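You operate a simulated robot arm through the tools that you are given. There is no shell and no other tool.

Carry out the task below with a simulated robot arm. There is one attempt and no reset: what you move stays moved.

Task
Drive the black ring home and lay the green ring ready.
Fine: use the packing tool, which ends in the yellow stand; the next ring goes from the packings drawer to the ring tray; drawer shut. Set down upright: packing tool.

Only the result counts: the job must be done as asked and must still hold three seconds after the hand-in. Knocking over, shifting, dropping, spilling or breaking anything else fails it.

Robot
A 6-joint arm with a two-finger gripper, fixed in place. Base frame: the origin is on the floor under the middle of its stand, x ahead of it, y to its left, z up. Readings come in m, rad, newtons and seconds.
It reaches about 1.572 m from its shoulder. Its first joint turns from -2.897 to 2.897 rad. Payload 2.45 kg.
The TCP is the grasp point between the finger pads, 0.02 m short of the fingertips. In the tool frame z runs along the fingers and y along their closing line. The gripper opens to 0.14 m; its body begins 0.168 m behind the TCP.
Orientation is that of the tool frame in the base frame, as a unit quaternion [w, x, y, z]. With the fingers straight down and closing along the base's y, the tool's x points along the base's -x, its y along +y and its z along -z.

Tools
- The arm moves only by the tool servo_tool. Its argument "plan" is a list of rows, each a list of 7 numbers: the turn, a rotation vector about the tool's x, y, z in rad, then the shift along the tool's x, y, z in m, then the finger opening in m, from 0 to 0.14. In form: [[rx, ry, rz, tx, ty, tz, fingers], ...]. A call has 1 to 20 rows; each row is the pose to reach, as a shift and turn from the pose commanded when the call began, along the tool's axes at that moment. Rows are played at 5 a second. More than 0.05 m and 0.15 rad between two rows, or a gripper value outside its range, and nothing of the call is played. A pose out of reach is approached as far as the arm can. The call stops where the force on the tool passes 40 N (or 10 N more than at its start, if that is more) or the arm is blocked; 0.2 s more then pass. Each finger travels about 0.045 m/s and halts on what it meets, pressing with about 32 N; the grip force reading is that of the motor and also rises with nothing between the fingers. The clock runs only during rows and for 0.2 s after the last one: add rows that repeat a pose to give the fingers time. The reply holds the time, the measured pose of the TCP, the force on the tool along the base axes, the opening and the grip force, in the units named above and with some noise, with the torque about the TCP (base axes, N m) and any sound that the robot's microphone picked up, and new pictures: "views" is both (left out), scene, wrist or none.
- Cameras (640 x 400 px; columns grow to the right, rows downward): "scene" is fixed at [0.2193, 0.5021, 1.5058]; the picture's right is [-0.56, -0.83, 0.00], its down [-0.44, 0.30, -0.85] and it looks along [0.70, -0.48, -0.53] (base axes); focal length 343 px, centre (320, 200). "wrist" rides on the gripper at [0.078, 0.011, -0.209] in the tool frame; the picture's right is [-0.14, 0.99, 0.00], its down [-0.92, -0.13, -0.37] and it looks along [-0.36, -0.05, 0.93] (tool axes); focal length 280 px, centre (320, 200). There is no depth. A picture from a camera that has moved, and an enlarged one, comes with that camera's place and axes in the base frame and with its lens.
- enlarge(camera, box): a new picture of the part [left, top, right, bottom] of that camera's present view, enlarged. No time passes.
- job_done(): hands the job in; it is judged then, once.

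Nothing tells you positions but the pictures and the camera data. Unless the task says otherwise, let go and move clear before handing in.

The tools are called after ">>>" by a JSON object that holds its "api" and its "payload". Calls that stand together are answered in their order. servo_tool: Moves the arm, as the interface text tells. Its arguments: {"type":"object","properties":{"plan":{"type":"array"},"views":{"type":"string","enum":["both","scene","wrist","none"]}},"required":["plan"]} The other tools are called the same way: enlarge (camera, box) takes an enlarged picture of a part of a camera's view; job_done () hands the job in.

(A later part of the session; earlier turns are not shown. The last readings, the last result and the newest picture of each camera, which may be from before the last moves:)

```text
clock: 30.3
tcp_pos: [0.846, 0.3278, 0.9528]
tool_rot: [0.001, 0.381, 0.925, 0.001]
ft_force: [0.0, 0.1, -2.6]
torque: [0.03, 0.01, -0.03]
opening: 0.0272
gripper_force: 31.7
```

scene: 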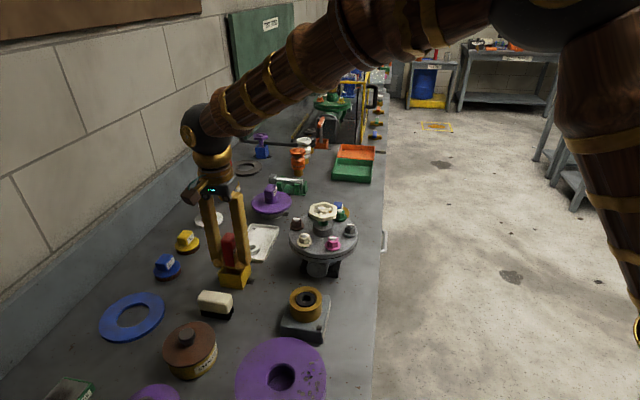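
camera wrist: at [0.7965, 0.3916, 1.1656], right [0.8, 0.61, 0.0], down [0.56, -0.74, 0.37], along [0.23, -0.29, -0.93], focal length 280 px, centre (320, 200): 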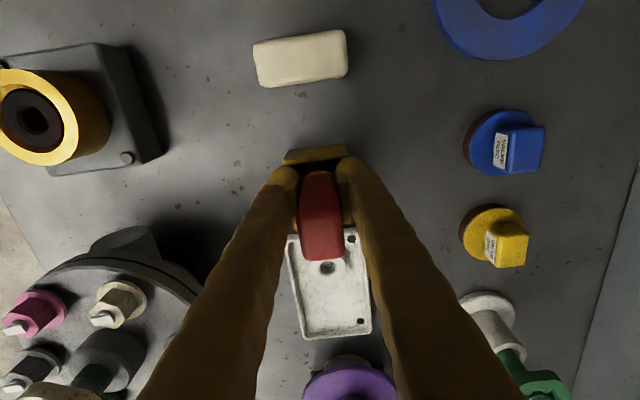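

>>> {"api": "servo_tool", "payload": {"plan": [[0, 0, 0, 0, 0, 0.001, 0], [0, 0, 0, 0, 0, 0.0015, 0], [0, 0, 0, 0, 0, 0.002, 0]]}}

>>> {"api": "enlarge", "payload": {"camera": "scene", "box": [205, 220, 275, 300]}}

>>> {"api": "enlarge", "payload": {"camera": "wrist", "box": [260, 110, 380, 250]}}

```text
clock: 31.1
tcp_pos: [0.8458, 0.3295, 0.9531]
tool_rot: [0.002, 0.38, 0.925, 0.002]
ft_force: [-5.8, 4.3, 28.2]
torque: [0.08, 0.26, -0.03]
opening: 0.0266
gripper_force: 31.8
camera wrist: at [0.7959, 0.3917, 1.1625], right [0.8, 0.61, 0.01], down [0.56, -0.74, 0.37], along [0.23, -0.29, -0.93], focal length 280 px, centre (320, 200)
```

scene: 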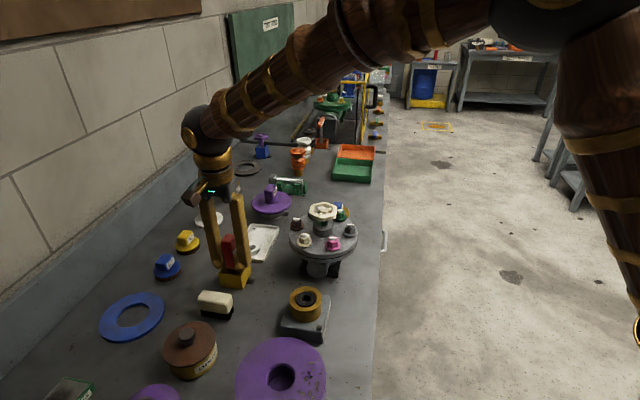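
wrist: 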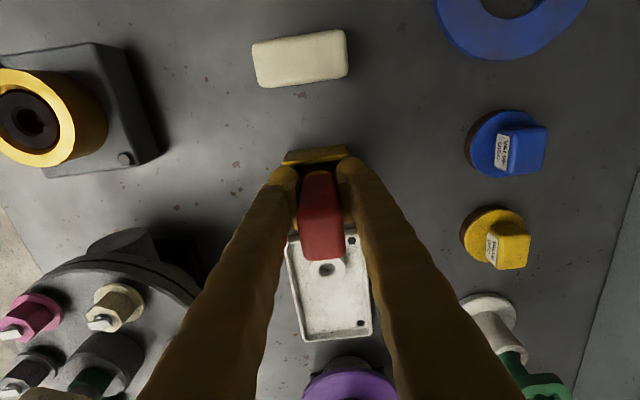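

```text
5.00 times, centred on (240, 260) of scene
camera zoom: at [0.2193, 0.5021, 1.5058], right [-0.56, -0.83, 0.0], down [-0.44, 0.3, -0.85], along [0.7, -0.48, -0.53], focal length 1714 px, centre (720, -100)
```

zoom: 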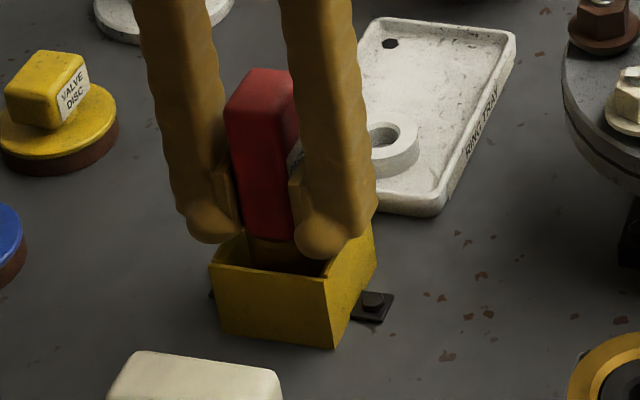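

```text
2.86 times, centred on (320, 180) of wrist
camera zoom: at [0.7959, 0.3917, 1.1625], right [0.8, 0.61, 0.01], down [0.56, -0.74, 0.37], along [0.23, -0.29, -0.93], focal length 801 px, centre (320, 257)
```

zoom: 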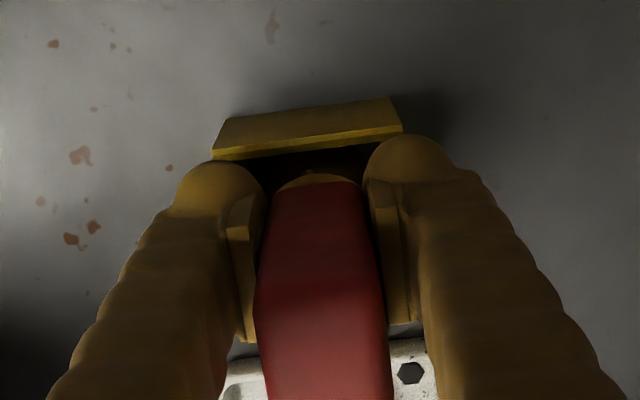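

The tool has bottomed in the stand (28 N). I'll back off slightly, open the fingers a little, rise along the handle, then open fully.

>>> {"api": "servo_tool", "payload": {"plan": [[0, 0, 0, 0, 0, -0.0015, 0.0], [0, 0, 0, 0, 0, -0.002, 0.03], [0, 0, 0, 0, 0, -0.002, 0.036], [0, 0, 0, 0, 0, -0.002, 0.036]]}}

>>> {"api": "enlarge", "payload": {"camera": "scene", "box": [205, 220, 275, 300]}}

>>> {"api": "enlarge", "payload": {"camera": "wrist", "box": [260, 110, 380, 250]}}

```text
clock: 32.1
tcp_pos: [0.845, 0.3286, 0.9533]
tool_rot: [0.002, 0.381, 0.924, 0.001]
ft_force: [0.2, -1.0, 0.5]
torque: [0.05, -0.02, -0.02]
opening: 0.036
gripper_force: 0.1
camera wrist: at [0.7961, 0.3916, 1.1619], right [0.8, 0.61, 0.0], down [0.56, -0.74, 0.37], along [0.23, -0.29, -0.93], focal length 280 px, centre (320, 200)
```

scene: 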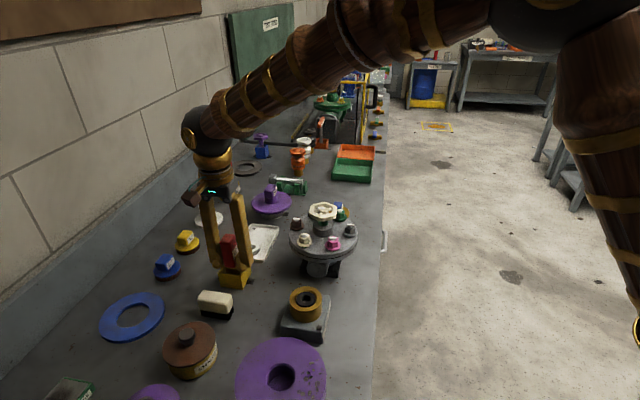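
wrist: 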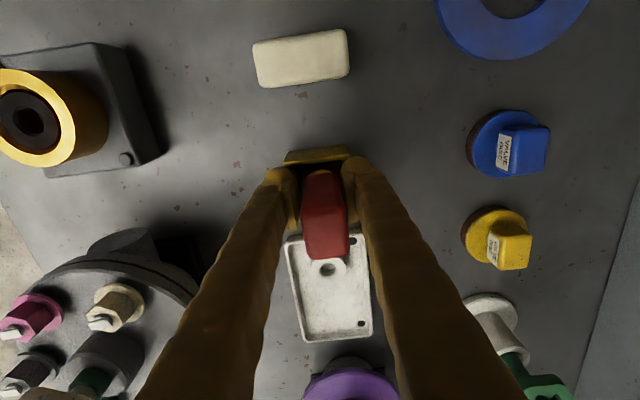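

```text
5.00 times, centred on (240, 260) of scene
camera zoom: at [0.2193, 0.5021, 1.5058], right [-0.56, -0.83, 0.0], down [-0.44, 0.3, -0.85], along [0.7, -0.48, -0.53], focal length 1714 px, centre (720, -100)
```

zoom: 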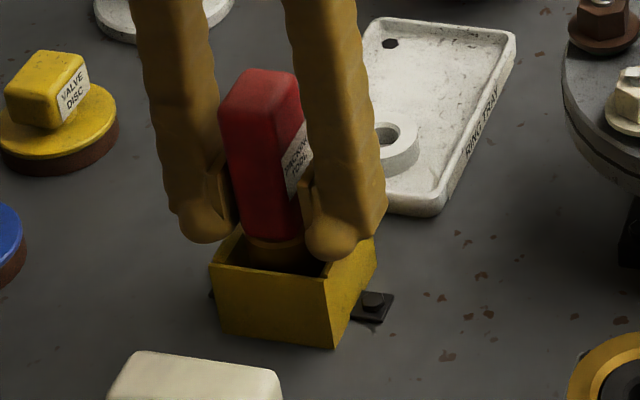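

```text
2.86 times, centred on (320, 180) of wrist
camera zoom: at [0.7961, 0.3916, 1.1619], right [0.8, 0.61, 0.0], down [0.56, -0.74, 0.37], along [0.23, -0.29, -0.93], focal length 801 px, centre (320, 257)
```

zoom: 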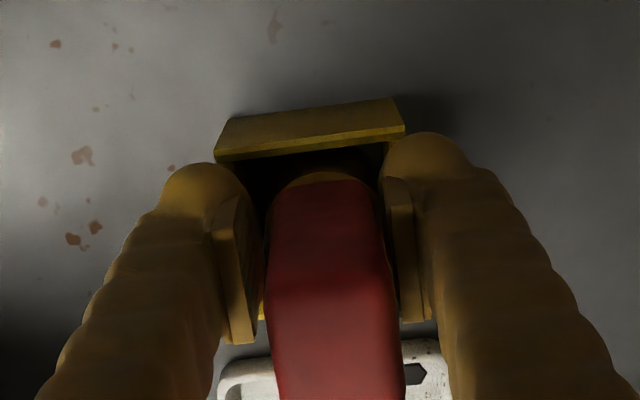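

>>> {"api": "servo_tool", "payload": {"plan": [[0, 0, 0, 0, 0, -0.003, 0.046], [0, 0, 0, 0, 0, -0.005, 0.06], [0, 0, 0, 0, 0, -0.008, 0.08], [0, 0, 0, 0, 0, -0.02, 0.08], [0, 0, 0, 0, 0, -0.05, 0.08], [0, 0, 0, 0, 0, -0.1, 0.08], [0, 0, 0, 0.02, 0, -0.15, 0.08], [0, 0, 0, 0.04, 0, -0.19, 0.08], [0, 0, 0, 0.04, 0, -0.19, 0.08]]}}

>>> {"api": "enlarge", "payload": {"camera": "scene", "box": [200, 220, 280, 300]}}

>>> {"api": "enlarge", "payload": {"camera": "wrist", "box": [270, 110, 370, 230]}}

```text
refused: row 7 steps farther than a row can; nothing moved
```

```text
5.00 times, centred on (240, 260) of scene
camera zoom: at [0.2193, 0.5021, 1.5058], right [-0.56, -0.83, 0.0], down [-0.44, 0.3, -0.85], along [0.7, -0.48, -0.53], focal length 1714 px, centre (720, -100)
```

zoom: 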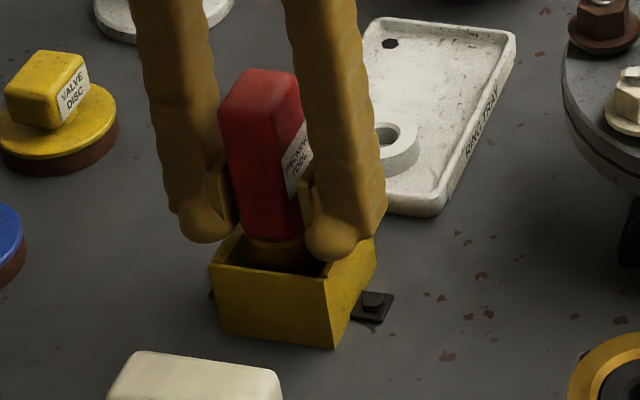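

```text
3.33 times, centred on (320, 170) of wrist
camera zoom: at [0.7961, 0.3916, 1.1619], right [0.8, 0.61, 0.0], down [0.56, -0.74, 0.37], along [0.23, -0.29, -0.93], focal length 935 px, centre (320, 300)
```

zoom: 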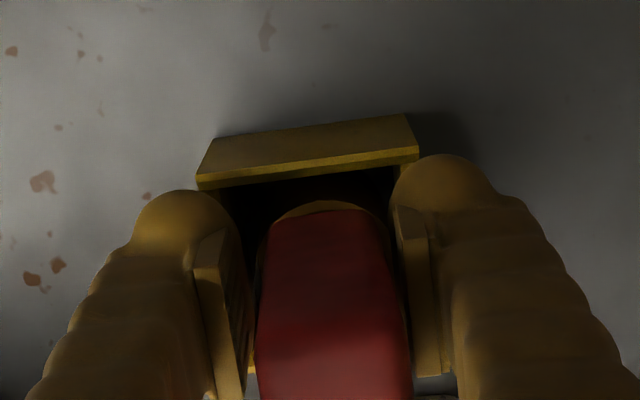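

The call was refused because one step was too long, so nothing moved; I'll split the retreat into shorter steps. The tool is standing in its stand.

>>> {"api": "servo_tool", "payload": {"plan": [[0, 0, 0, 0, 0, -0.003, 0.046], [0, 0, 0, 0, 0, -0.005, 0.06], [0, 0, 0, 0, 0, -0.008, 0.08], [0, 0, 0, 0, 0, -0.02, 0.08], [0, 0, 0, 0, 0, -0.05, 0.08], [0, 0, 0, 0, 0, -0.09, 0.08], [0, 0, 0, 0.01, 0, -0.13, 0.08], [0, 0, 0, 0.025, 0, -0.16, 0.08], [0, 0, 0, 0.04, 0, -0.19, 0.08], [0, 0, 0, 0.04, 0, -0.19, 0.08]]}}

>>> {"api": "enlarge", "payload": {"camera": "scene", "box": [200, 220, 280, 300]}}

>>> {"api": "enlarge", "payload": {"camera": "wrist", "box": [270, 110, 370, 230]}}

```text
clock: 34.3
tcp_pos: [0.8156, 0.3581, 1.1435]
tool_rot: [0.001, 0.381, 0.925, 0.002]
ft_force: [0.5, 0.1, 0.1]
torque: [0.01, 0.01, -0.02]
opening: 0.0799
gripper_force: 0.1
camera wrist: at [0.7664, 0.4211, 1.353], right [0.8, 0.61, 0.0], down [0.56, -0.74, 0.37], along [0.23, -0.29, -0.93], focal length 280 px, centre (320, 200)
```

scene: 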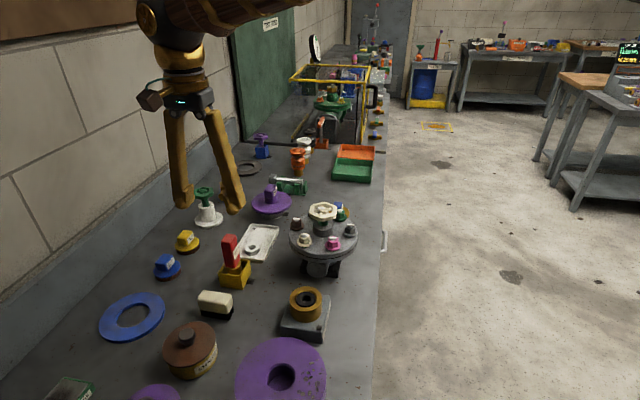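
wrist: 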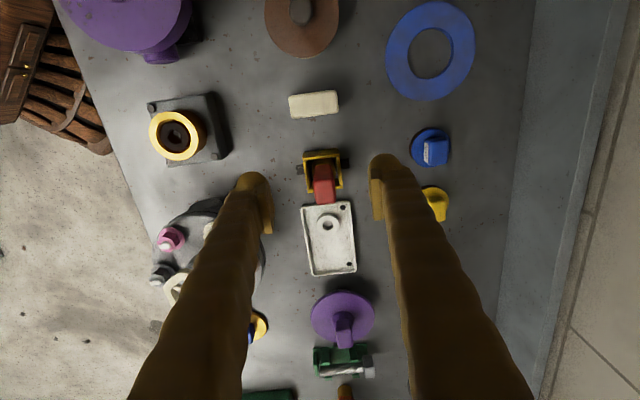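

```text
5.00 times, centred on (240, 260) of scene
camera zoom: at [0.2193, 0.5021, 1.5058], right [-0.56, -0.83, 0.0], down [-0.44, 0.3, -0.85], along [0.7, -0.48, -0.53], focal length 1714 px, centre (720, -100)
```

zoom: 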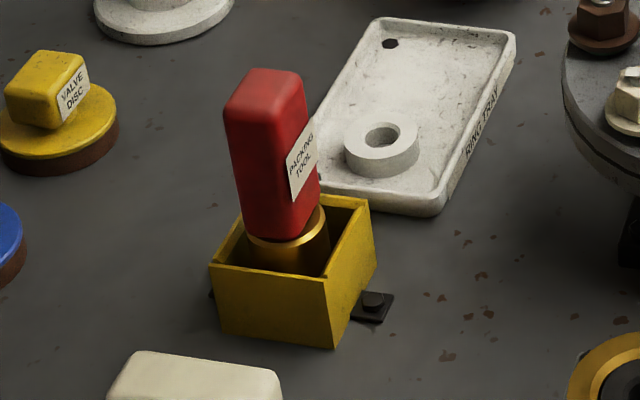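

```text
3.33 times, centred on (320, 170) of wrist
camera zoom: at [0.7664, 0.4211, 1.353], right [0.8, 0.61, 0.0], down [0.56, -0.74, 0.37], along [0.23, -0.29, -0.93], focal length 935 px, centre (320, 300)
```

zoom: 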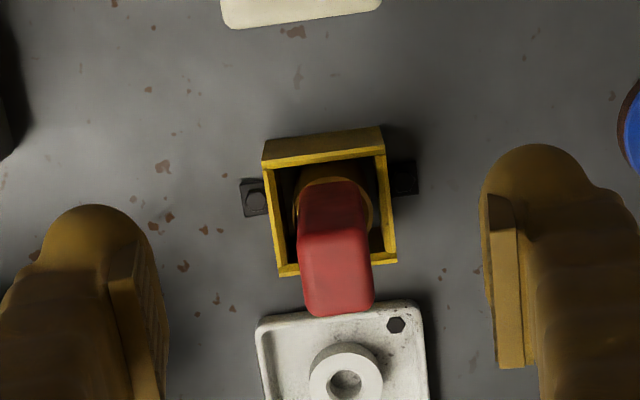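

The packing tool is back in its stand, upright and in its original place. Next is the drawer: I'll rise, swing round in front of the bench, and turn the wrist camera toward the drawer front and handle.

>>> {"api": "servo_tool", "payload": {"plan": [[0, 0, 0, 0, 0, -0.05, 0.08], [0, 0, 0, 0, 0, -0.1, 0.08], [0, 0, -0.1122, -0.0338, -0.0332, -0.1, 0.08], [0, 0, -0.2244, -0.0676, -0.0664, -0.1, 0.08], [0, 0, -0.3366, -0.1014, -0.0996, -0.1, 0.08], [0, 0, -0.4488, -0.1351, -0.1329, -0.1, 0.08], [0, 0, -0.561, -0.1689, -0.1661, -0.1, 0.08], [0, 0, -0.6732, -0.2027, -0.1993, -0.1, 0.08], [0, 0, -0.7854, -0.2365, -0.2325, -0.1, 0.08], [0, 0, -0.8976, -0.2703, -0.2657, -0.1, 0.08], [0, 0, -1.0098, -0.3041, -0.2989, -0.1, 0.08], [0, 0, -1.122, -0.3379, -0.3321, -0.1, 0.08], [0, 0, -1.2342, -0.3716, -0.3654, -0.1, 0.08], [0, 0, -1.3464, -0.4054, -0.3986, -0.1, 0.08], [0, 0, -1.4586, -0.4392, -0.4318, -0.1, 0.08], [0, 0, -1.571, -0.473, -0.465, -0.1, 0.08], [0, 0, -1.571, -0.473, -0.465, -0.055, 0.08], [0, 0, -1.571, -0.473, -0.465, -0.01, 0.08], [0, 0, -1.571, -0.473, -0.465, 0.03, 0.08], [0, 0, -1.571, -0.473, -0.465, 0.03, 0.08]]}}

>>> {"api": "enlarge", "payload": {"camera": "wrist", "box": [160, 0, 480, 200]}}

```text
clock: 38.5
tcp_pos: [0.8264, -0.3046, 1.1119]
tool_rot: [0.002, -0.385, 0.923, 0.0]
ft_force: [0.6, -0.8, 0.5]
torque: [0.05, -0.01, 0.04]
opening: 0.0799
gripper_force: 0.0
camera wrist: at [0.7619, -0.3532, 1.3211], right [-0.61, 0.79, 0.0], down [0.74, 0.56, 0.37], along [0.3, 0.23, -0.93], focal length 280 px, centre (320, 200)
```

scene: 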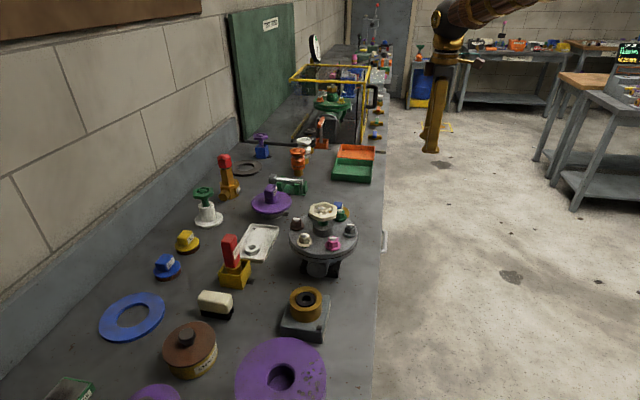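
wrist: 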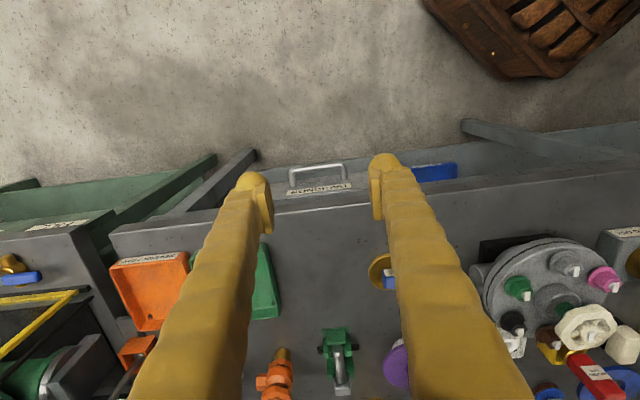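

```text
2.00 times, centred on (320, 100) of wrist
camera zoom: at [0.7619, -0.3532, 1.3211], right [-0.61, 0.79, 0.0], down [0.74, 0.56, 0.37], along [0.3, 0.23, -0.93], focal length 561 px, centre (320, 400)
```

zoom: 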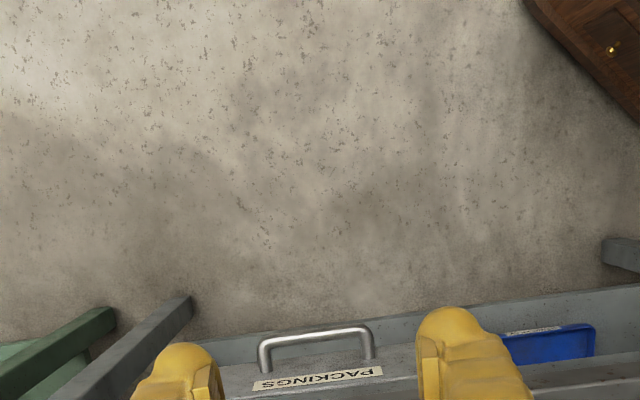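

>>> {"api": "enlarge", "payload": {"camera": "wrist", "box": [260, 140, 380, 220]}}

>>> {"api": "enlarge", "payload": {"camera": "scene", "box": [360, 220, 410, 270]}}

>>> {"api": "enlarge", "payload": {"camera": "wrist", "box": [360, 120, 560, 220]}}

```text
5.00 times, centred on (320, 180) of wrist
camera zoom: at [0.7619, -0.3532, 1.3211], right [-0.61, 0.79, 0.0], down [0.74, 0.56, 0.37], along [0.3, 0.23, -0.93], focal length 1402 px, centre (320, 300)
```

zoom: 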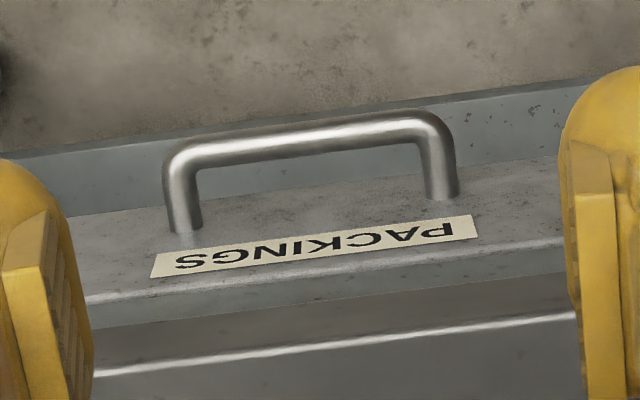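

```text
8.00 times, centred on (385, 245) of scene
camera zoom: at [0.2193, 0.5021, 1.5058], right [-0.56, -0.83, 0.0], down [-0.44, 0.3, -0.85], along [0.7, -0.48, -0.53], focal length 2743 px, centre (-200, -160)
```

zoom: 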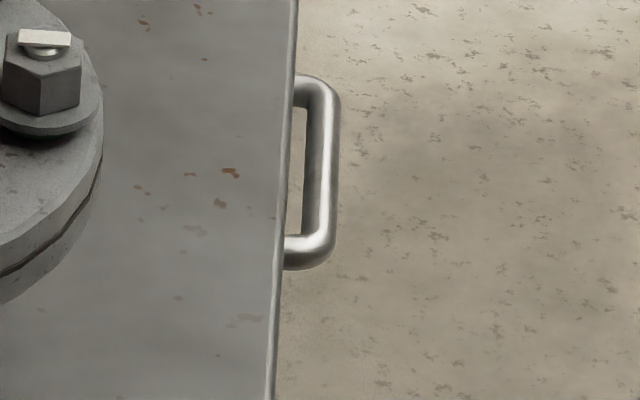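

```text
3.20 times, centred on (460, 170) of wrist
camera zoom: at [0.7619, -0.3532, 1.3211], right [-0.61, 0.79, 0.0], down [0.74, 0.56, 0.37], along [0.3, 0.23, -0.93], focal length 897 px, centre (-128, 296)
```

zoom: 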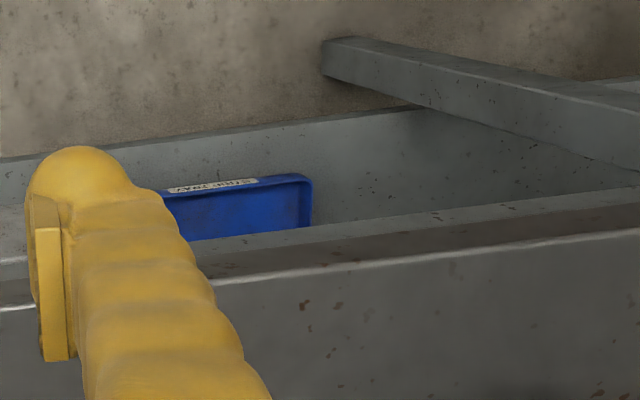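

The label reads PACKINGS, and the handle is a horizontal D-bar about 12 cm wide standing roughly 3.7 cm off the drawer front. I'll grip it with the gripper level and the fingers closing vertically, so first I'll turn back and step away from the bench.

>>> {"api": "servo_tool", "payload": {"plan": [[0, 0, 0.131, 0.01, 0, 0.01, 0.08], [0, 0, 0.262, 0.02, 0, 0.02, 0.08], [0, 0, 0.393, 0.03, 0, 0.03, 0.08], [0, 0, 0.524, 0.04, 0, 0.04, 0.08], [0, 0, 0.655, 0.05, 0, 0.05, 0.08], [0, 0, 0.786, 0.06, 0, 0.06, 0.08], [0, 0, 0.917, 0.07, 0, 0.07, 0.08], [0, 0, 1.048, 0.08, 0, 0.08, 0.08], [0, 0, 1.179, 0.09, 0, 0.09, 0.08], [0, 0, 1.31, 0.1, 0, 0.1, 0.08], [0, 0, 1.441, 0.11, 0, 0.11, 0.08], [0, 0, 1.571, 0.115, 0, 0.11, 0.08], [0, 0, 1.571, 0.115, 0, 0.11, 0.08]]}}

```text
clock: 41.3
tcp_pos: [0.7439, -0.3871, 1.001]
tool_rot: [0.002, 0.381, 0.925, 0.002]
ft_force: [0.4, 0.0, -0.5]
torque: [-0.01, 0.03, 0.0]
opening: 0.0797
gripper_force: 0.0
camera wrist: at [0.6944, -0.325, 1.2106], right [0.8, 0.61, 0.0], down [0.56, -0.74, 0.37], along [0.23, -0.29, -0.93], focal length 280 px, centre (320, 200)
```

scene: 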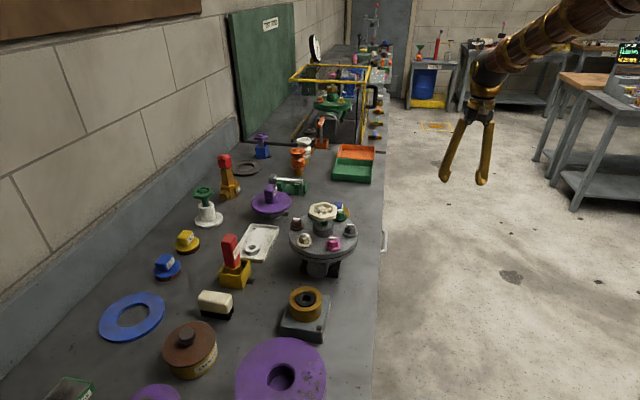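
wrist: 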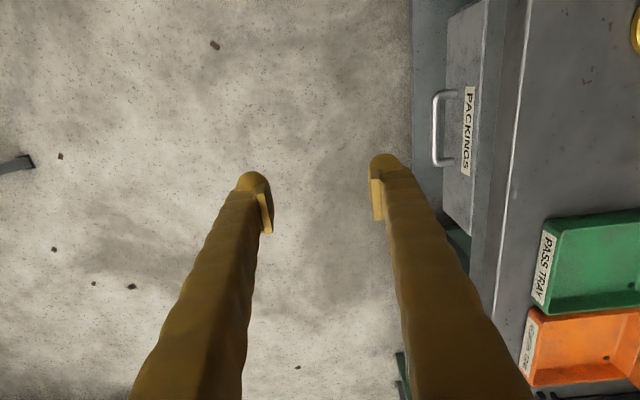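

>>> {"api": "enlarge", "payload": {"camera": "wrist", "box": [400, 60, 540, 200]}}

```text
2.86 times, centred on (470, 130) of wrist
camera zoom: at [0.6944, -0.325, 1.2106], right [0.8, 0.61, 0.0], down [0.56, -0.74, 0.37], along [0.23, -0.29, -0.93], focal length 801 px, centre (-109, 400)
```

zoom: 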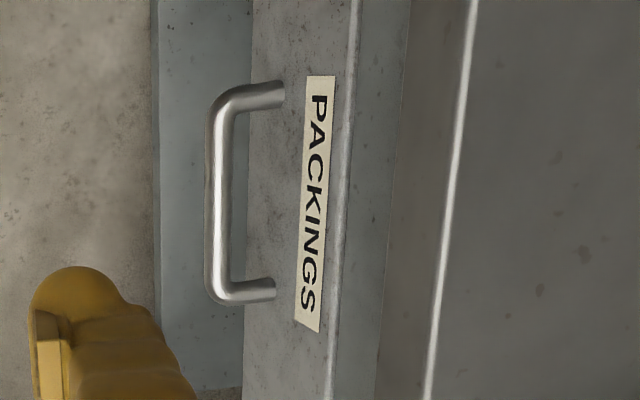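

The handle bar is at about (0.894, -0.258, 0.709), running along the bench. I'll now pitch the gripper level so it points at the drawer, staying clear at z 1.0.

>>> {"api": "servo_tool", "payload": {"plan": [[-0.131, 0, 0, 0, 0, 0, 0.08], [-0.262, 0, 0, 0, 0, 0, 0.08], [-0.393, 0, 0, 0, 0, 0, 0.08], [-0.524, 0, 0, 0, 0, 0, 0.08], [-0.655, 0, 0, 0, 0, 0, 0.08], [-0.786, 0, 0, 0, 0, 0, 0.08], [-0.917, 0, 0, 0, 0, 0, 0.08], [-1.048, 0, 0, 0, 0, 0, 0.08], [-1.179, 0, 0, 0, 0, 0, 0.08], [-1.31, 0, 0, 0, 0, 0, 0.08], [-1.441, 0, 0, 0, 0, 0, 0.08], [-1.571, 0, 0, 0, 0, 0, 0.08], [-1.571, 0, 0, 0, 0, 0, 0.08]]}}

```text
clock: 44.1
tcp_pos: [0.7446, -0.3889, 1.0033]
tool_rot: [0.27, 0.268, 0.652, 0.656]
ft_force: [-0.1, -0.3, -0.7]
torque: [-0.01, 0.01, -0.01]
opening: 0.08
gripper_force: 0.0
camera wrist: at [0.5402, -0.4811, 1.0123], right [0.09, -0.1, 0.99], down [0.39, -0.91, -0.13], along [0.91, 0.4, -0.04], focal length 280 px, centre (320, 200)
```

scene: 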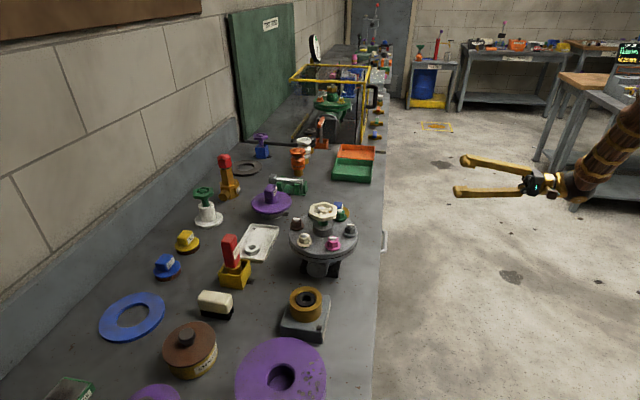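
wrist: 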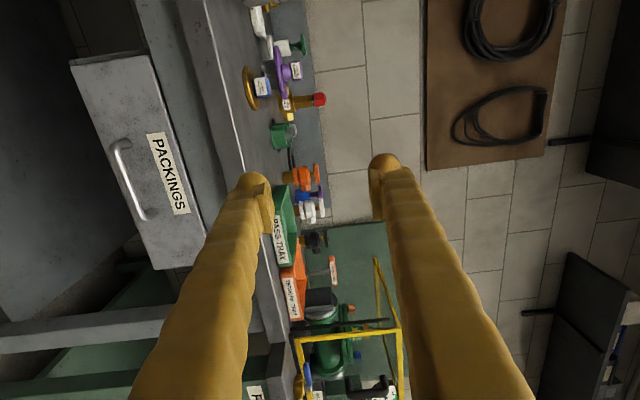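

>>> {"api": "enlarge", "payload": {"camera": "wrist", "box": [60, 50, 220, 280]}}

```text
1.74 times, centred on (140, 165) of wrist
camera zoom: at [0.5402, -0.4811, 1.0123], right [0.09, -0.1, 0.99], down [0.39, -0.91, -0.13], along [0.91, 0.4, -0.04], focal length 488 px, centre (633, 261)
```

zoom: 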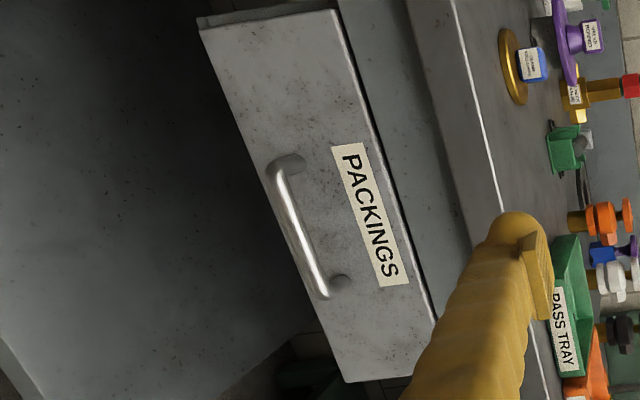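

The handle position is confirmed from this third view at about (0.894, -0.258, 0.709). I'll lower and advance to a pre-grasp 6 cm short of the bar.

>>> {"api": "servo_tool", "payload": {"plan": [[0, 0, 0, -0.002, -0.042, 0, 0.08], [0, 0, 0, -0.004, -0.084, 0, 0.08], [0, 0, 0, -0.006, -0.126, 0, 0.08], [0, 0, 0, -0.008, -0.168, 0, 0.08], [0, 0, 0, -0.01, -0.21, 0, 0.08], [0, 0, 0, -0.012, -0.252, 0, 0.08], [0, 0, 0, -0.015, -0.295, 0, 0.08], [0, 0, 0, -0.015, -0.295, 0.04, 0.08], [0, 0, 0, -0.015, -0.295, 0.08, 0.08], [0, 0, 0, -0.015, -0.295, 0.12, 0.08], [0, 0, 0, -0.015, -0.295, 0.1365, 0.08], [0, 0, 0, -0.015, -0.295, 0.1365, 0.08]]}}

>>> {"api": "enlarge", "payload": {"camera": "wrist", "box": [200, 80, 440, 280]}}

```text
clock: 46.7
tcp_pos: [0.8507, -0.3, 0.708]
tool_rot: [0.271, 0.269, 0.653, 0.655]
ft_force: [-0.2, 0.9, -0.7]
torque: [0.0, -0.01, 0.0]
opening: 0.0798
gripper_force: 0.0
camera wrist: at [0.6482, -0.393, 0.7175], right [0.09, -0.1, 0.99], down [0.39, -0.91, -0.13], along [0.91, 0.4, -0.05], focal length 280 px, centre (320, 200)
```

scene: 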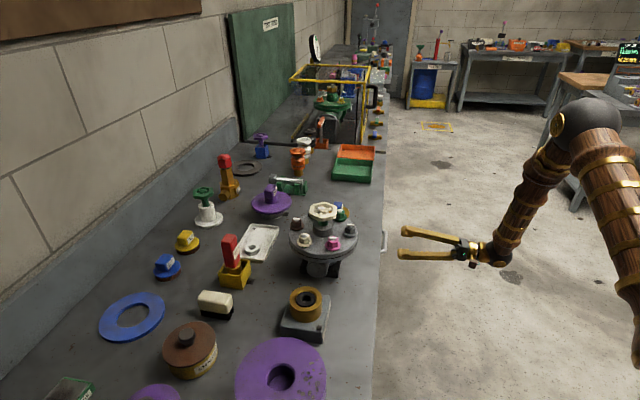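
wrist: 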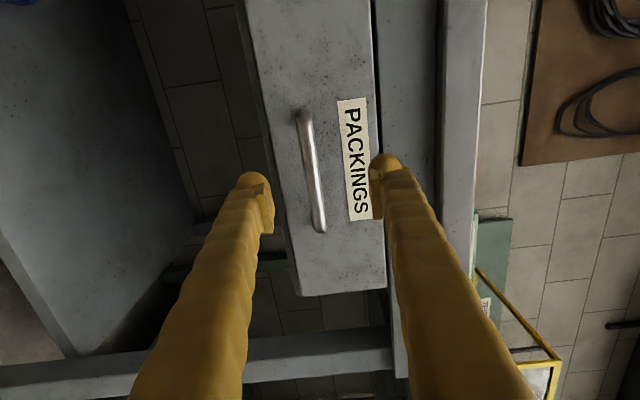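

```text
2.00 times, centred on (320, 180) of wrist
camera zoom: at [0.6482, -0.393, 0.7175], right [0.09, -0.1, 0.99], down [0.39, -0.91, -0.13], along [0.91, 0.4, -0.05], focal length 561 px, centre (320, 240)
```

zoom: 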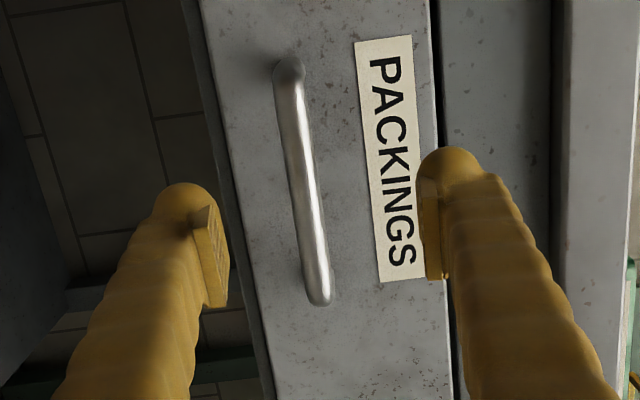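

The bar is between the fingers, about 7 mm below the TCP axis. I'll correct that, advance onto the bar and close.

>>> {"api": "servo_tool", "payload": {"plan": [[0, 0, 0, 0, -0.007, 0, 0.08], [0, 0, 0, 0, -0.007, 0.02, 0.08], [0, 0, 0, 0, -0.007, 0.04, 0.08], [0, 0, 0, 0, -0.007, 0.056, 0.08], [0, 0, 0, 0, -0.007, 0.056, 0.08]]}}

>>> {"api": "enlarge", "payload": {"camera": "wrist", "box": [200, 80, 440, 280]}}

>>> {"api": "enlarge", "payload": {"camera": "scene", "box": [360, 200, 460, 290]}}

```text
clock: 47.9
tcp_pos: [0.892, -0.2619, 0.7023]
tool_rot: [0.271, 0.269, 0.653, 0.655]
ft_force: [-0.6, 0.6, 0.0]
torque: [0.02, 0.0, -0.01]
opening: 0.0798
gripper_force: 0.1
camera wrist: at [0.6884, -0.3549, 0.7117], right [0.09, -0.1, 0.99], down [0.39, -0.91, -0.13], along [0.91, 0.4, -0.05], focal length 280 px, centre (320, 200)
```

scene: 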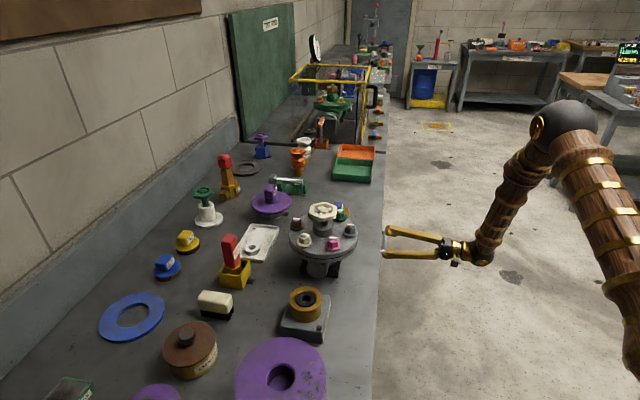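
wrist: 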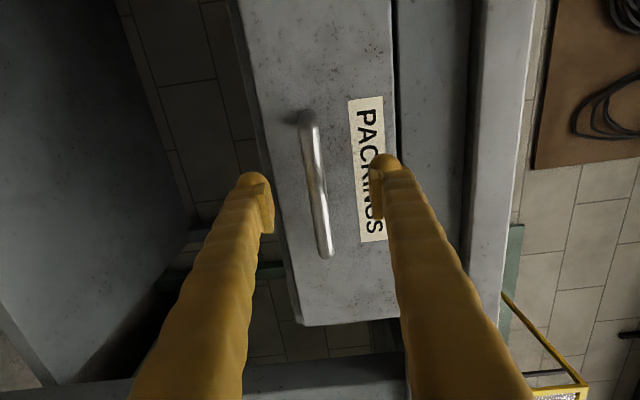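

```text
2.00 times, centred on (320, 180) of wrist
camera zoom: at [0.6884, -0.3549, 0.7117], right [0.09, -0.1, 0.99], down [0.39, -0.91, -0.13], along [0.91, 0.4, -0.05], focal length 561 px, centre (320, 240)
```

zoom: 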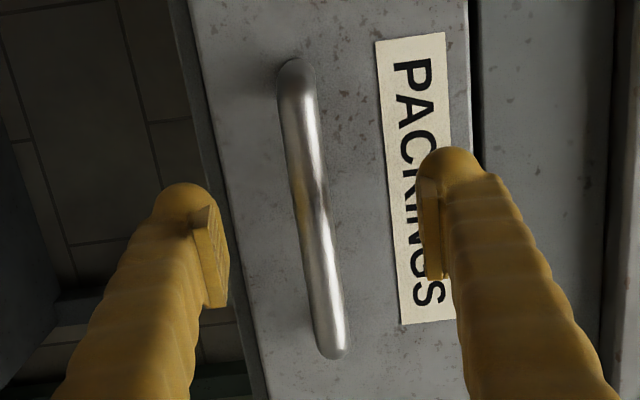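

```text
4.44 times, centred on (410, 245) of scene
camera zoom: at [0.2193, 0.5021, 1.5058], right [-0.56, -0.83, 0.0], down [-0.44, 0.3, -0.85], along [0.7, -0.48, -0.53], focal length 1524 px, centre (-80, 0)
```

zoom: 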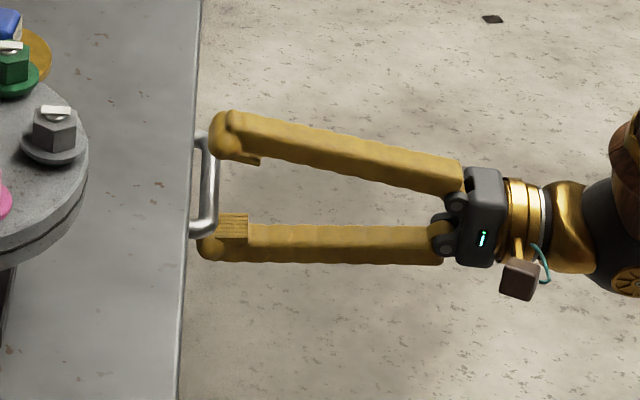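

>>> {"api": "servo_tool", "payload": {"plan": [[0, 0, 0, 0, 0, 0, 0.05], [0, 0, 0, 0, 0, 0, 0.02], [0, 0, 0, 0, 0, 0, 0.0], [0, 0, 0, 0, 0, 0, 0.0], [0, 0, 0, 0, 0, 0, 0.0], [0, 0, 0, 0, 0, 0, 0.0]]}}

```text
clock: 49.3
tcp_pos: [0.8917, -0.262, 0.7003]
tool_rot: [0.269, 0.269, 0.653, 0.655]
ft_force: [4.7, -2.4, -35.9]
torque: [-0.61, -0.01, -0.14]
opening: 0.0143
gripper_force: 40.9
camera wrist: at [0.6881, -0.3548, 0.7103], right [0.1, -0.1, 0.99], down [0.39, -0.91, -0.13], along [0.91, 0.4, -0.05], focal length 280 px, centre (320, 200)
```

scene: 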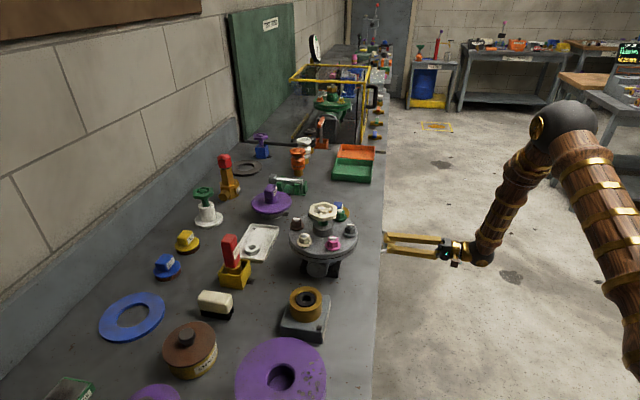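
wrist: 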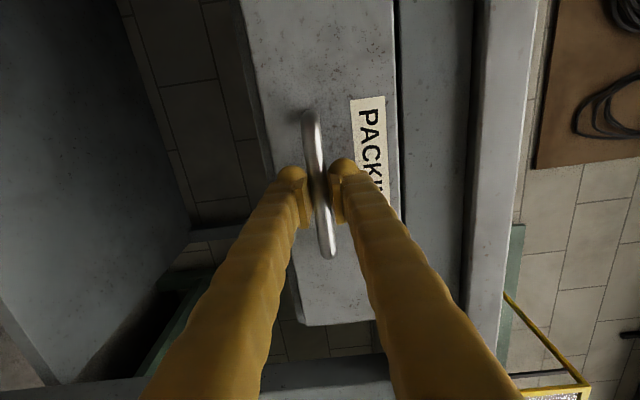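

>>> {"api": "servo_tool", "payload": {"plan": [[0, 0, 0, 0, -0.001, 0, 0.0], [0, 0, 0, 0, -0.002, 0, 0.0], [0, 0, 0, 0, -0.002, 0, 0.0]], "views": "none"}}

```text
clock: 50.1
tcp_pos: [0.8923, -0.2611, 0.7009]
tool_rot: [0.271, 0.269, 0.653, 0.655]
ft_force: [-8.0, 0.7, -9.9]
torque: [0.58, 0.77, 0.13]
opening: 0.0145
gripper_force: 40.3
```

The bar is gripped and the vertical load is relieved. I'll pull the drawer gently a few centimetres and check that it follows.

>>> {"api": "servo_tool", "payload": {"plan": [[0, 0, 0, 0, -0.0005, -0.005, 0.0], [0, 0, 0, 0, -0.0005, -0.012, 0.0], [0, 0, 0, 0, -0.0005, -0.02, 0.0], [0, 0, 0, 0, -0.0005, -0.03, 0.0], [0, 0, 0, 0, -0.0005, -0.04, 0.0], [0, 0, 0, 0, -0.0005, -0.04, 0.0]]}}

>>> {"api": "enlarge", "payload": {"camera": "scene", "box": [340, 190, 480, 300]}}

```text
clock: 51.5
tcp_pos: [0.8643, -0.2906, 0.7011]
tool_rot: [0.27, 0.268, 0.652, 0.655]
ft_force: [-15.3, 11.8, 14.8]
torque: [0.74, 0.51, 0.07]
opening: 0.0143
gripper_force: 40.6
camera wrist: at [0.6599, -0.3841, 0.7094], right [0.09, -0.1, 0.99], down [0.39, -0.91, -0.13], along [0.91, 0.4, -0.05], focal length 280 px, centre (320, 200)
```

scene: 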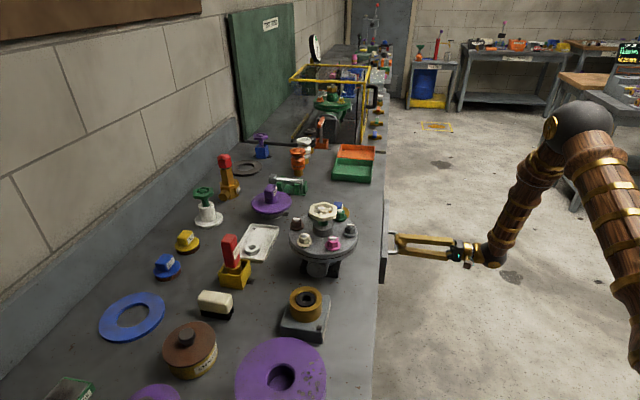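
wrist: 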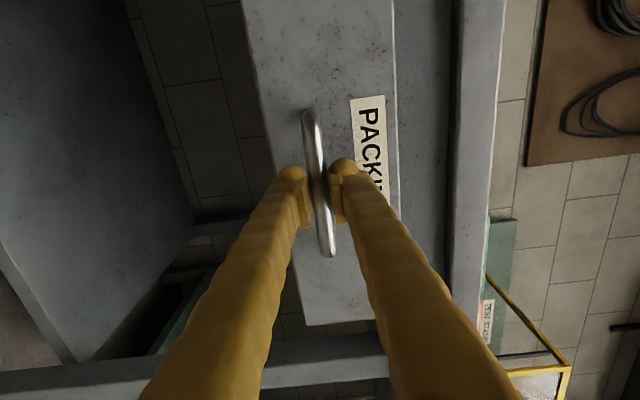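

```text
3.64 times, centred on (410, 245) of scene
camera zoom: at [0.2193, 0.5021, 1.5058], right [-0.56, -0.83, 0.0], down [-0.44, 0.3, -0.85], along [0.7, -0.48, -0.53], focal length 1247 px, centre (-7, 36)
```

zoom: 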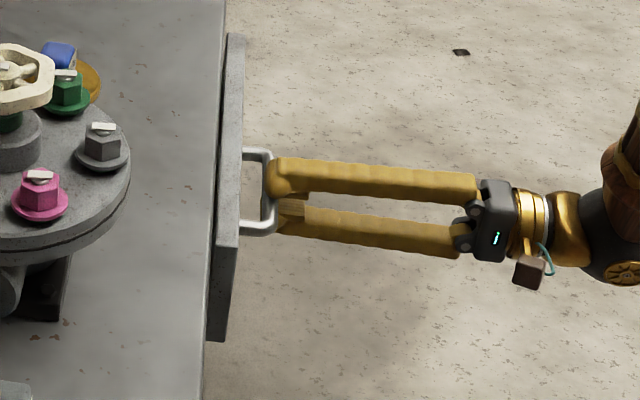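

The drawer is sliding out with the pull. I'll relieve the small side load and keep pulling.

>>> {"api": "servo_tool", "payload": {"plan": [[0, 0, 0, 0.0006, 0.0006, -0.003, 0.0], [0, 0, 0, 0.0009, 0.0006, -0.012, 0.0], [0, 0, 0, 0.001, 0.0006, -0.022, 0.0], [0, 0, 0, 0.0011, 0.0006, -0.032, 0.0], [0, 0, 0, 0.0012, 0.0006, -0.042, 0.0], [0, 0, 0, 0.0013, 0.0006, -0.052, 0.0], [0, 0, 0, 0.0014, 0.0006, -0.062, 0.0], [0, 0, 0, 0.0014, 0.0006, -0.062, 0.0]], "views": "scene"}}

```text
clock: 53.3
tcp_pos: [0.8176, -0.3327, 0.6989]
tool_rot: [0.27, 0.267, 0.653, 0.655]
ft_force: [-0.2, 0.8, 0.0]
torque: [-0.01, -0.03, -0.02]
opening: 0.0
gripper_force: 29.8
```

scene: 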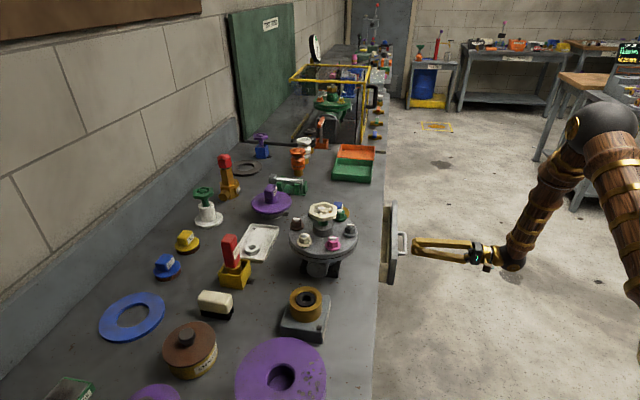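

The fingers slipped off the bar with the drawer partly open (roughly 8 cm). I'll open up and look at where the bar is now to regrip deeper.

>>> {"api": "servo_tool", "payload": {"plan": [[0, 0, 0, 0, 0, -0.02, 0.0], [0, 0, 0, 0, 0, -0.02, 0.04], [0, 0, 0, 0, 0, -0.02, 0.08], [0, 0, 0, 0, 0, -0.02, 0.08], [0, 0, 0, 0, 0, -0.02, 0.08]]}}

>>> {"api": "enlarge", "payload": {"camera": "wrist", "box": [200, 80, 440, 280]}}

>>> {"api": "enlarge", "payload": {"camera": "scene", "box": [360, 190, 500, 300]}}

```text
clock: 54.5
tcp_pos: [0.8034, -0.3462, 0.6992]
tool_rot: [0.27, 0.269, 0.653, 0.654]
ft_force: [-0.7, 0.0, -0.3]
torque: [0.0, -0.02, -0.02]
opening: 0.08
gripper_force: 0.1
camera wrist: at [0.601, -0.4398, 0.7089], right [0.09, -0.1, 0.99], down [0.39, -0.91, -0.13], along [0.91, 0.4, -0.05], focal length 280 px, centre (320, 200)
```

scene: 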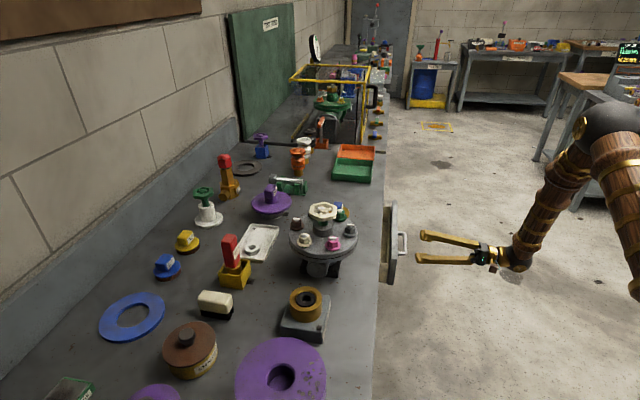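
wrist: 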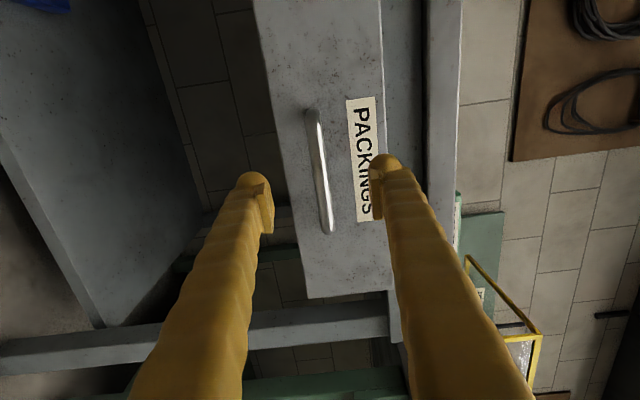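

```text
2.00 times, centred on (320, 180) of wrist
camera zoom: at [0.601, -0.4398, 0.7089], right [0.09, -0.1, 0.99], down [0.39, -0.91, -0.13], along [0.91, 0.4, -0.05], focal length 561 px, centre (320, 240)
```

zoom: 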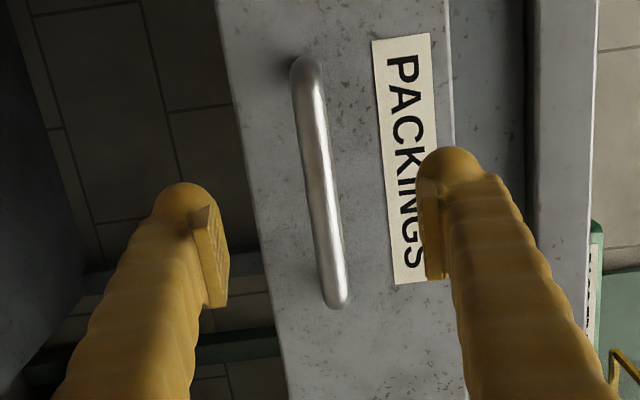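

```text
3.64 times, centred on (430, 245) of scene
camera zoom: at [0.2193, 0.5021, 1.5058], right [-0.56, -0.83, 0.0], down [-0.44, 0.3, -0.85], along [0.7, -0.48, -0.53], focal length 1247 px, centre (-80, 36)
```

zoom: 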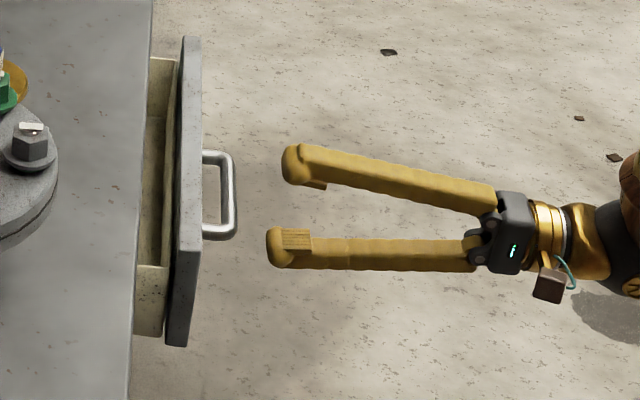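

The bar is 5.5 cm ahead of the TCP and centred. I'll go in slightly deeper this time, regrip and pull more slowly.

>>> {"api": "servo_tool", "payload": {"plan": [[0, 0, 0, 0, 0.001, 0.02, 0.08], [0, 0, 0, 0, 0.001, 0.04, 0.08], [0, 0, 0, 0, 0.001, 0.061, 0.08], [0, 0, 0, 0, 0.001, 0.061, 0.05], [0, 0, 0, 0, 0.001, 0.061, 0.02], [0, 0, 0, 0, 0.001, 0.061, 0.0], [0, 0, 0, 0, 0.001, 0.061, 0.0], [0, 0, 0, 0, 0.001, 0.061, 0.0], [0, 0, 0, 0, 0.001, 0.061, 0.0]], "views": "wrist"}}

```text
clock: 56.5
tcp_pos: [0.8467, -0.3029, 0.7004]
tool_rot: [0.271, 0.268, 0.652, 0.655]
ft_force: [-1.0, 1.3, 3.1]
torque: [0.09, 0.05, 0.06]
opening: 0.0116
gripper_force: 38.4
camera wrist: at [0.6436, -0.3962, 0.7096], right [0.09, -0.1, 0.99], down [0.39, -0.91, -0.13], along [0.91, 0.4, -0.05], focal length 280 px, centre (320, 200)
```

wrist: 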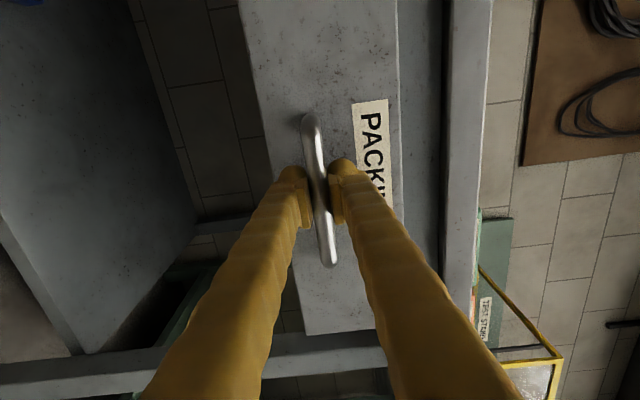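

>>> {"api": "servo_tool", "payload": {"plan": [[0, 0, 0, 0, 0, -0.003, 0.0], [0, 0, 0, 0, 0, -0.007, 0.0], [0, 0, 0, 0, 0, -0.011, 0.0], [0, 0, 0, 0, 0, -0.015, 0.0], [0, 0, 0, 0, 0, -0.019, 0.0], [0, 0, 0, 0, 0, -0.023, 0.0], [0, 0, 0, 0, 0, -0.027, 0.0], [0, 0, 0, 0, 0, -0.031, 0.0], [0, 0, 0, 0, 0, -0.035, 0.0]], "views": "scene"}}

```text
clock: 58.5
tcp_pos: [0.8226, -0.3276, 0.699]
tool_rot: [0.27, 0.267, 0.653, 0.655]
ft_force: [-15.4, 18.9, 5.6]
torque: [0.13, 0.14, 0.12]
opening: 0.0114
gripper_force: 38.7
```

scene: 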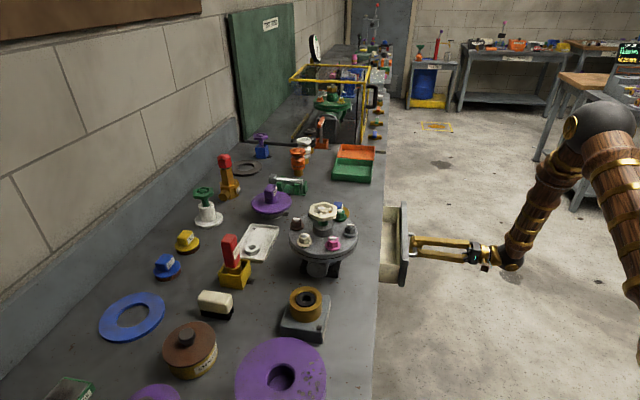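

The side load shows the drawer's true axis is about 0.6° off my pull direction. I'll correct for that and continue pulling.

>>> {"api": "servo_tool", "payload": {"plan": [[0, 0, 0, 0.0004, 0, -0.001, 0.0], [0, 0, 0, 0.0005, 0, -0.005, 0.0], [0, 0, 0, 0.0005, 0, -0.01, 0.0], [0, 0, 0, 0.0006, 0, -0.015, 0.0], [0, 0, 0, 0.0006, 0, -0.02, 0.0], [0, 0, 0, 0.0007, 0, -0.025, 0.0], [0, 0, 0, 0.0007, 0, -0.03, 0.0], [0, 0, 0, 0.0008, 0, -0.035, 0.0], [0, 0, 0, 0.0008, 0, -0.04, 0.0]], "views": "scene"}}

```text
clock: 60.5
tcp_pos: [0.7939, -0.3564, 0.6997]
tool_rot: [0.27, 0.268, 0.653, 0.655]
ft_force: [6.7, -8.4, -8.5]
torque: [0.11, 0.15, -0.37]
opening: 0.0116
gripper_force: 38.9
```

scene: 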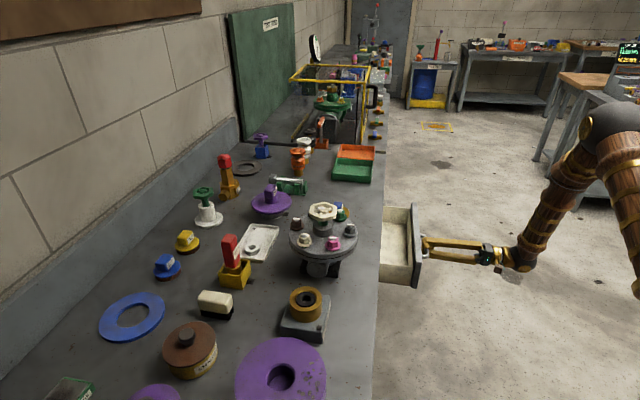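

>>> {"api": "enlarge", "payload": {"camera": "scene", "box": [360, 190, 440, 300]}}

>>> {"api": "servo_tool", "payload": {"plan": [[0, 0, 0, -0.0001, -0.0002, -0.005, 0.0], [0, 0, 0, 0.0, -0.0002, -0.01, 0.0], [0, 0, 0, 0.0, -0.0002, -0.015, 0.0], [0, 0, 0, 0.0, -0.0002, -0.02, 0.0], [0, 0, 0, 0.0, -0.0002, -0.025, 0.0], [0, 0, 0, 0.0001, -0.0002, -0.03, 0.0], [0, 0, 0, 0.0001, -0.0002, -0.035, 0.0], [0, 0, 0, 0.0001, -0.0002, -0.04, 0.0]], "views": "scene"}}

```text
3.64 times, centred on (400, 245) of scene
camera zoom: at [0.2193, 0.5021, 1.5058], right [-0.56, -0.83, 0.0], down [-0.44, 0.3, -0.85], along [0.7, -0.48, -0.53], focal length 1247 px, centre (29, 36)
```

zoom: 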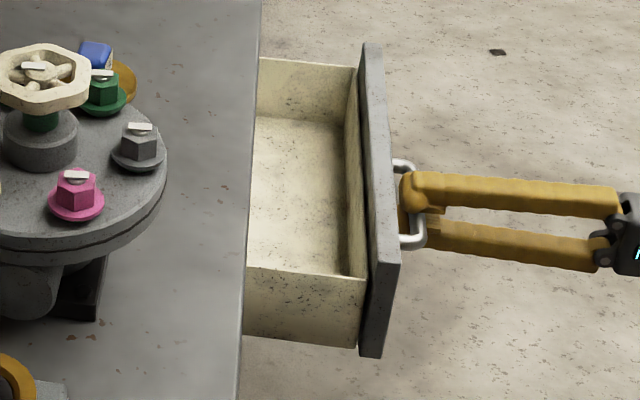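

```text
clock: 62.3
tcp_pos: [0.7668, -0.3848, 0.6987]
tool_rot: [0.27, 0.267, 0.653, 0.655]
ft_force: [2.4, 1.0, 25.3]
torque: [0.16, 0.06, -0.49]
opening: 0.0116
gripper_force: 38.7
```

scene: 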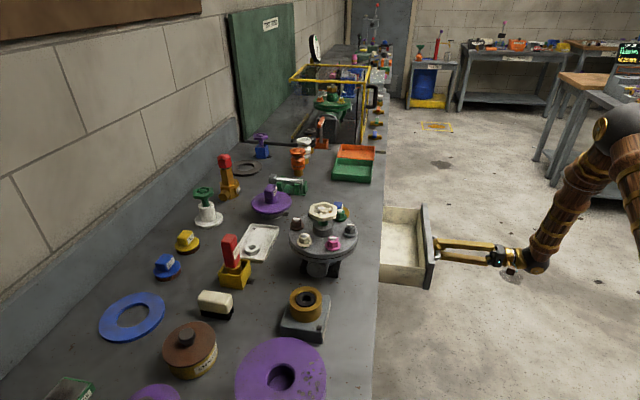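

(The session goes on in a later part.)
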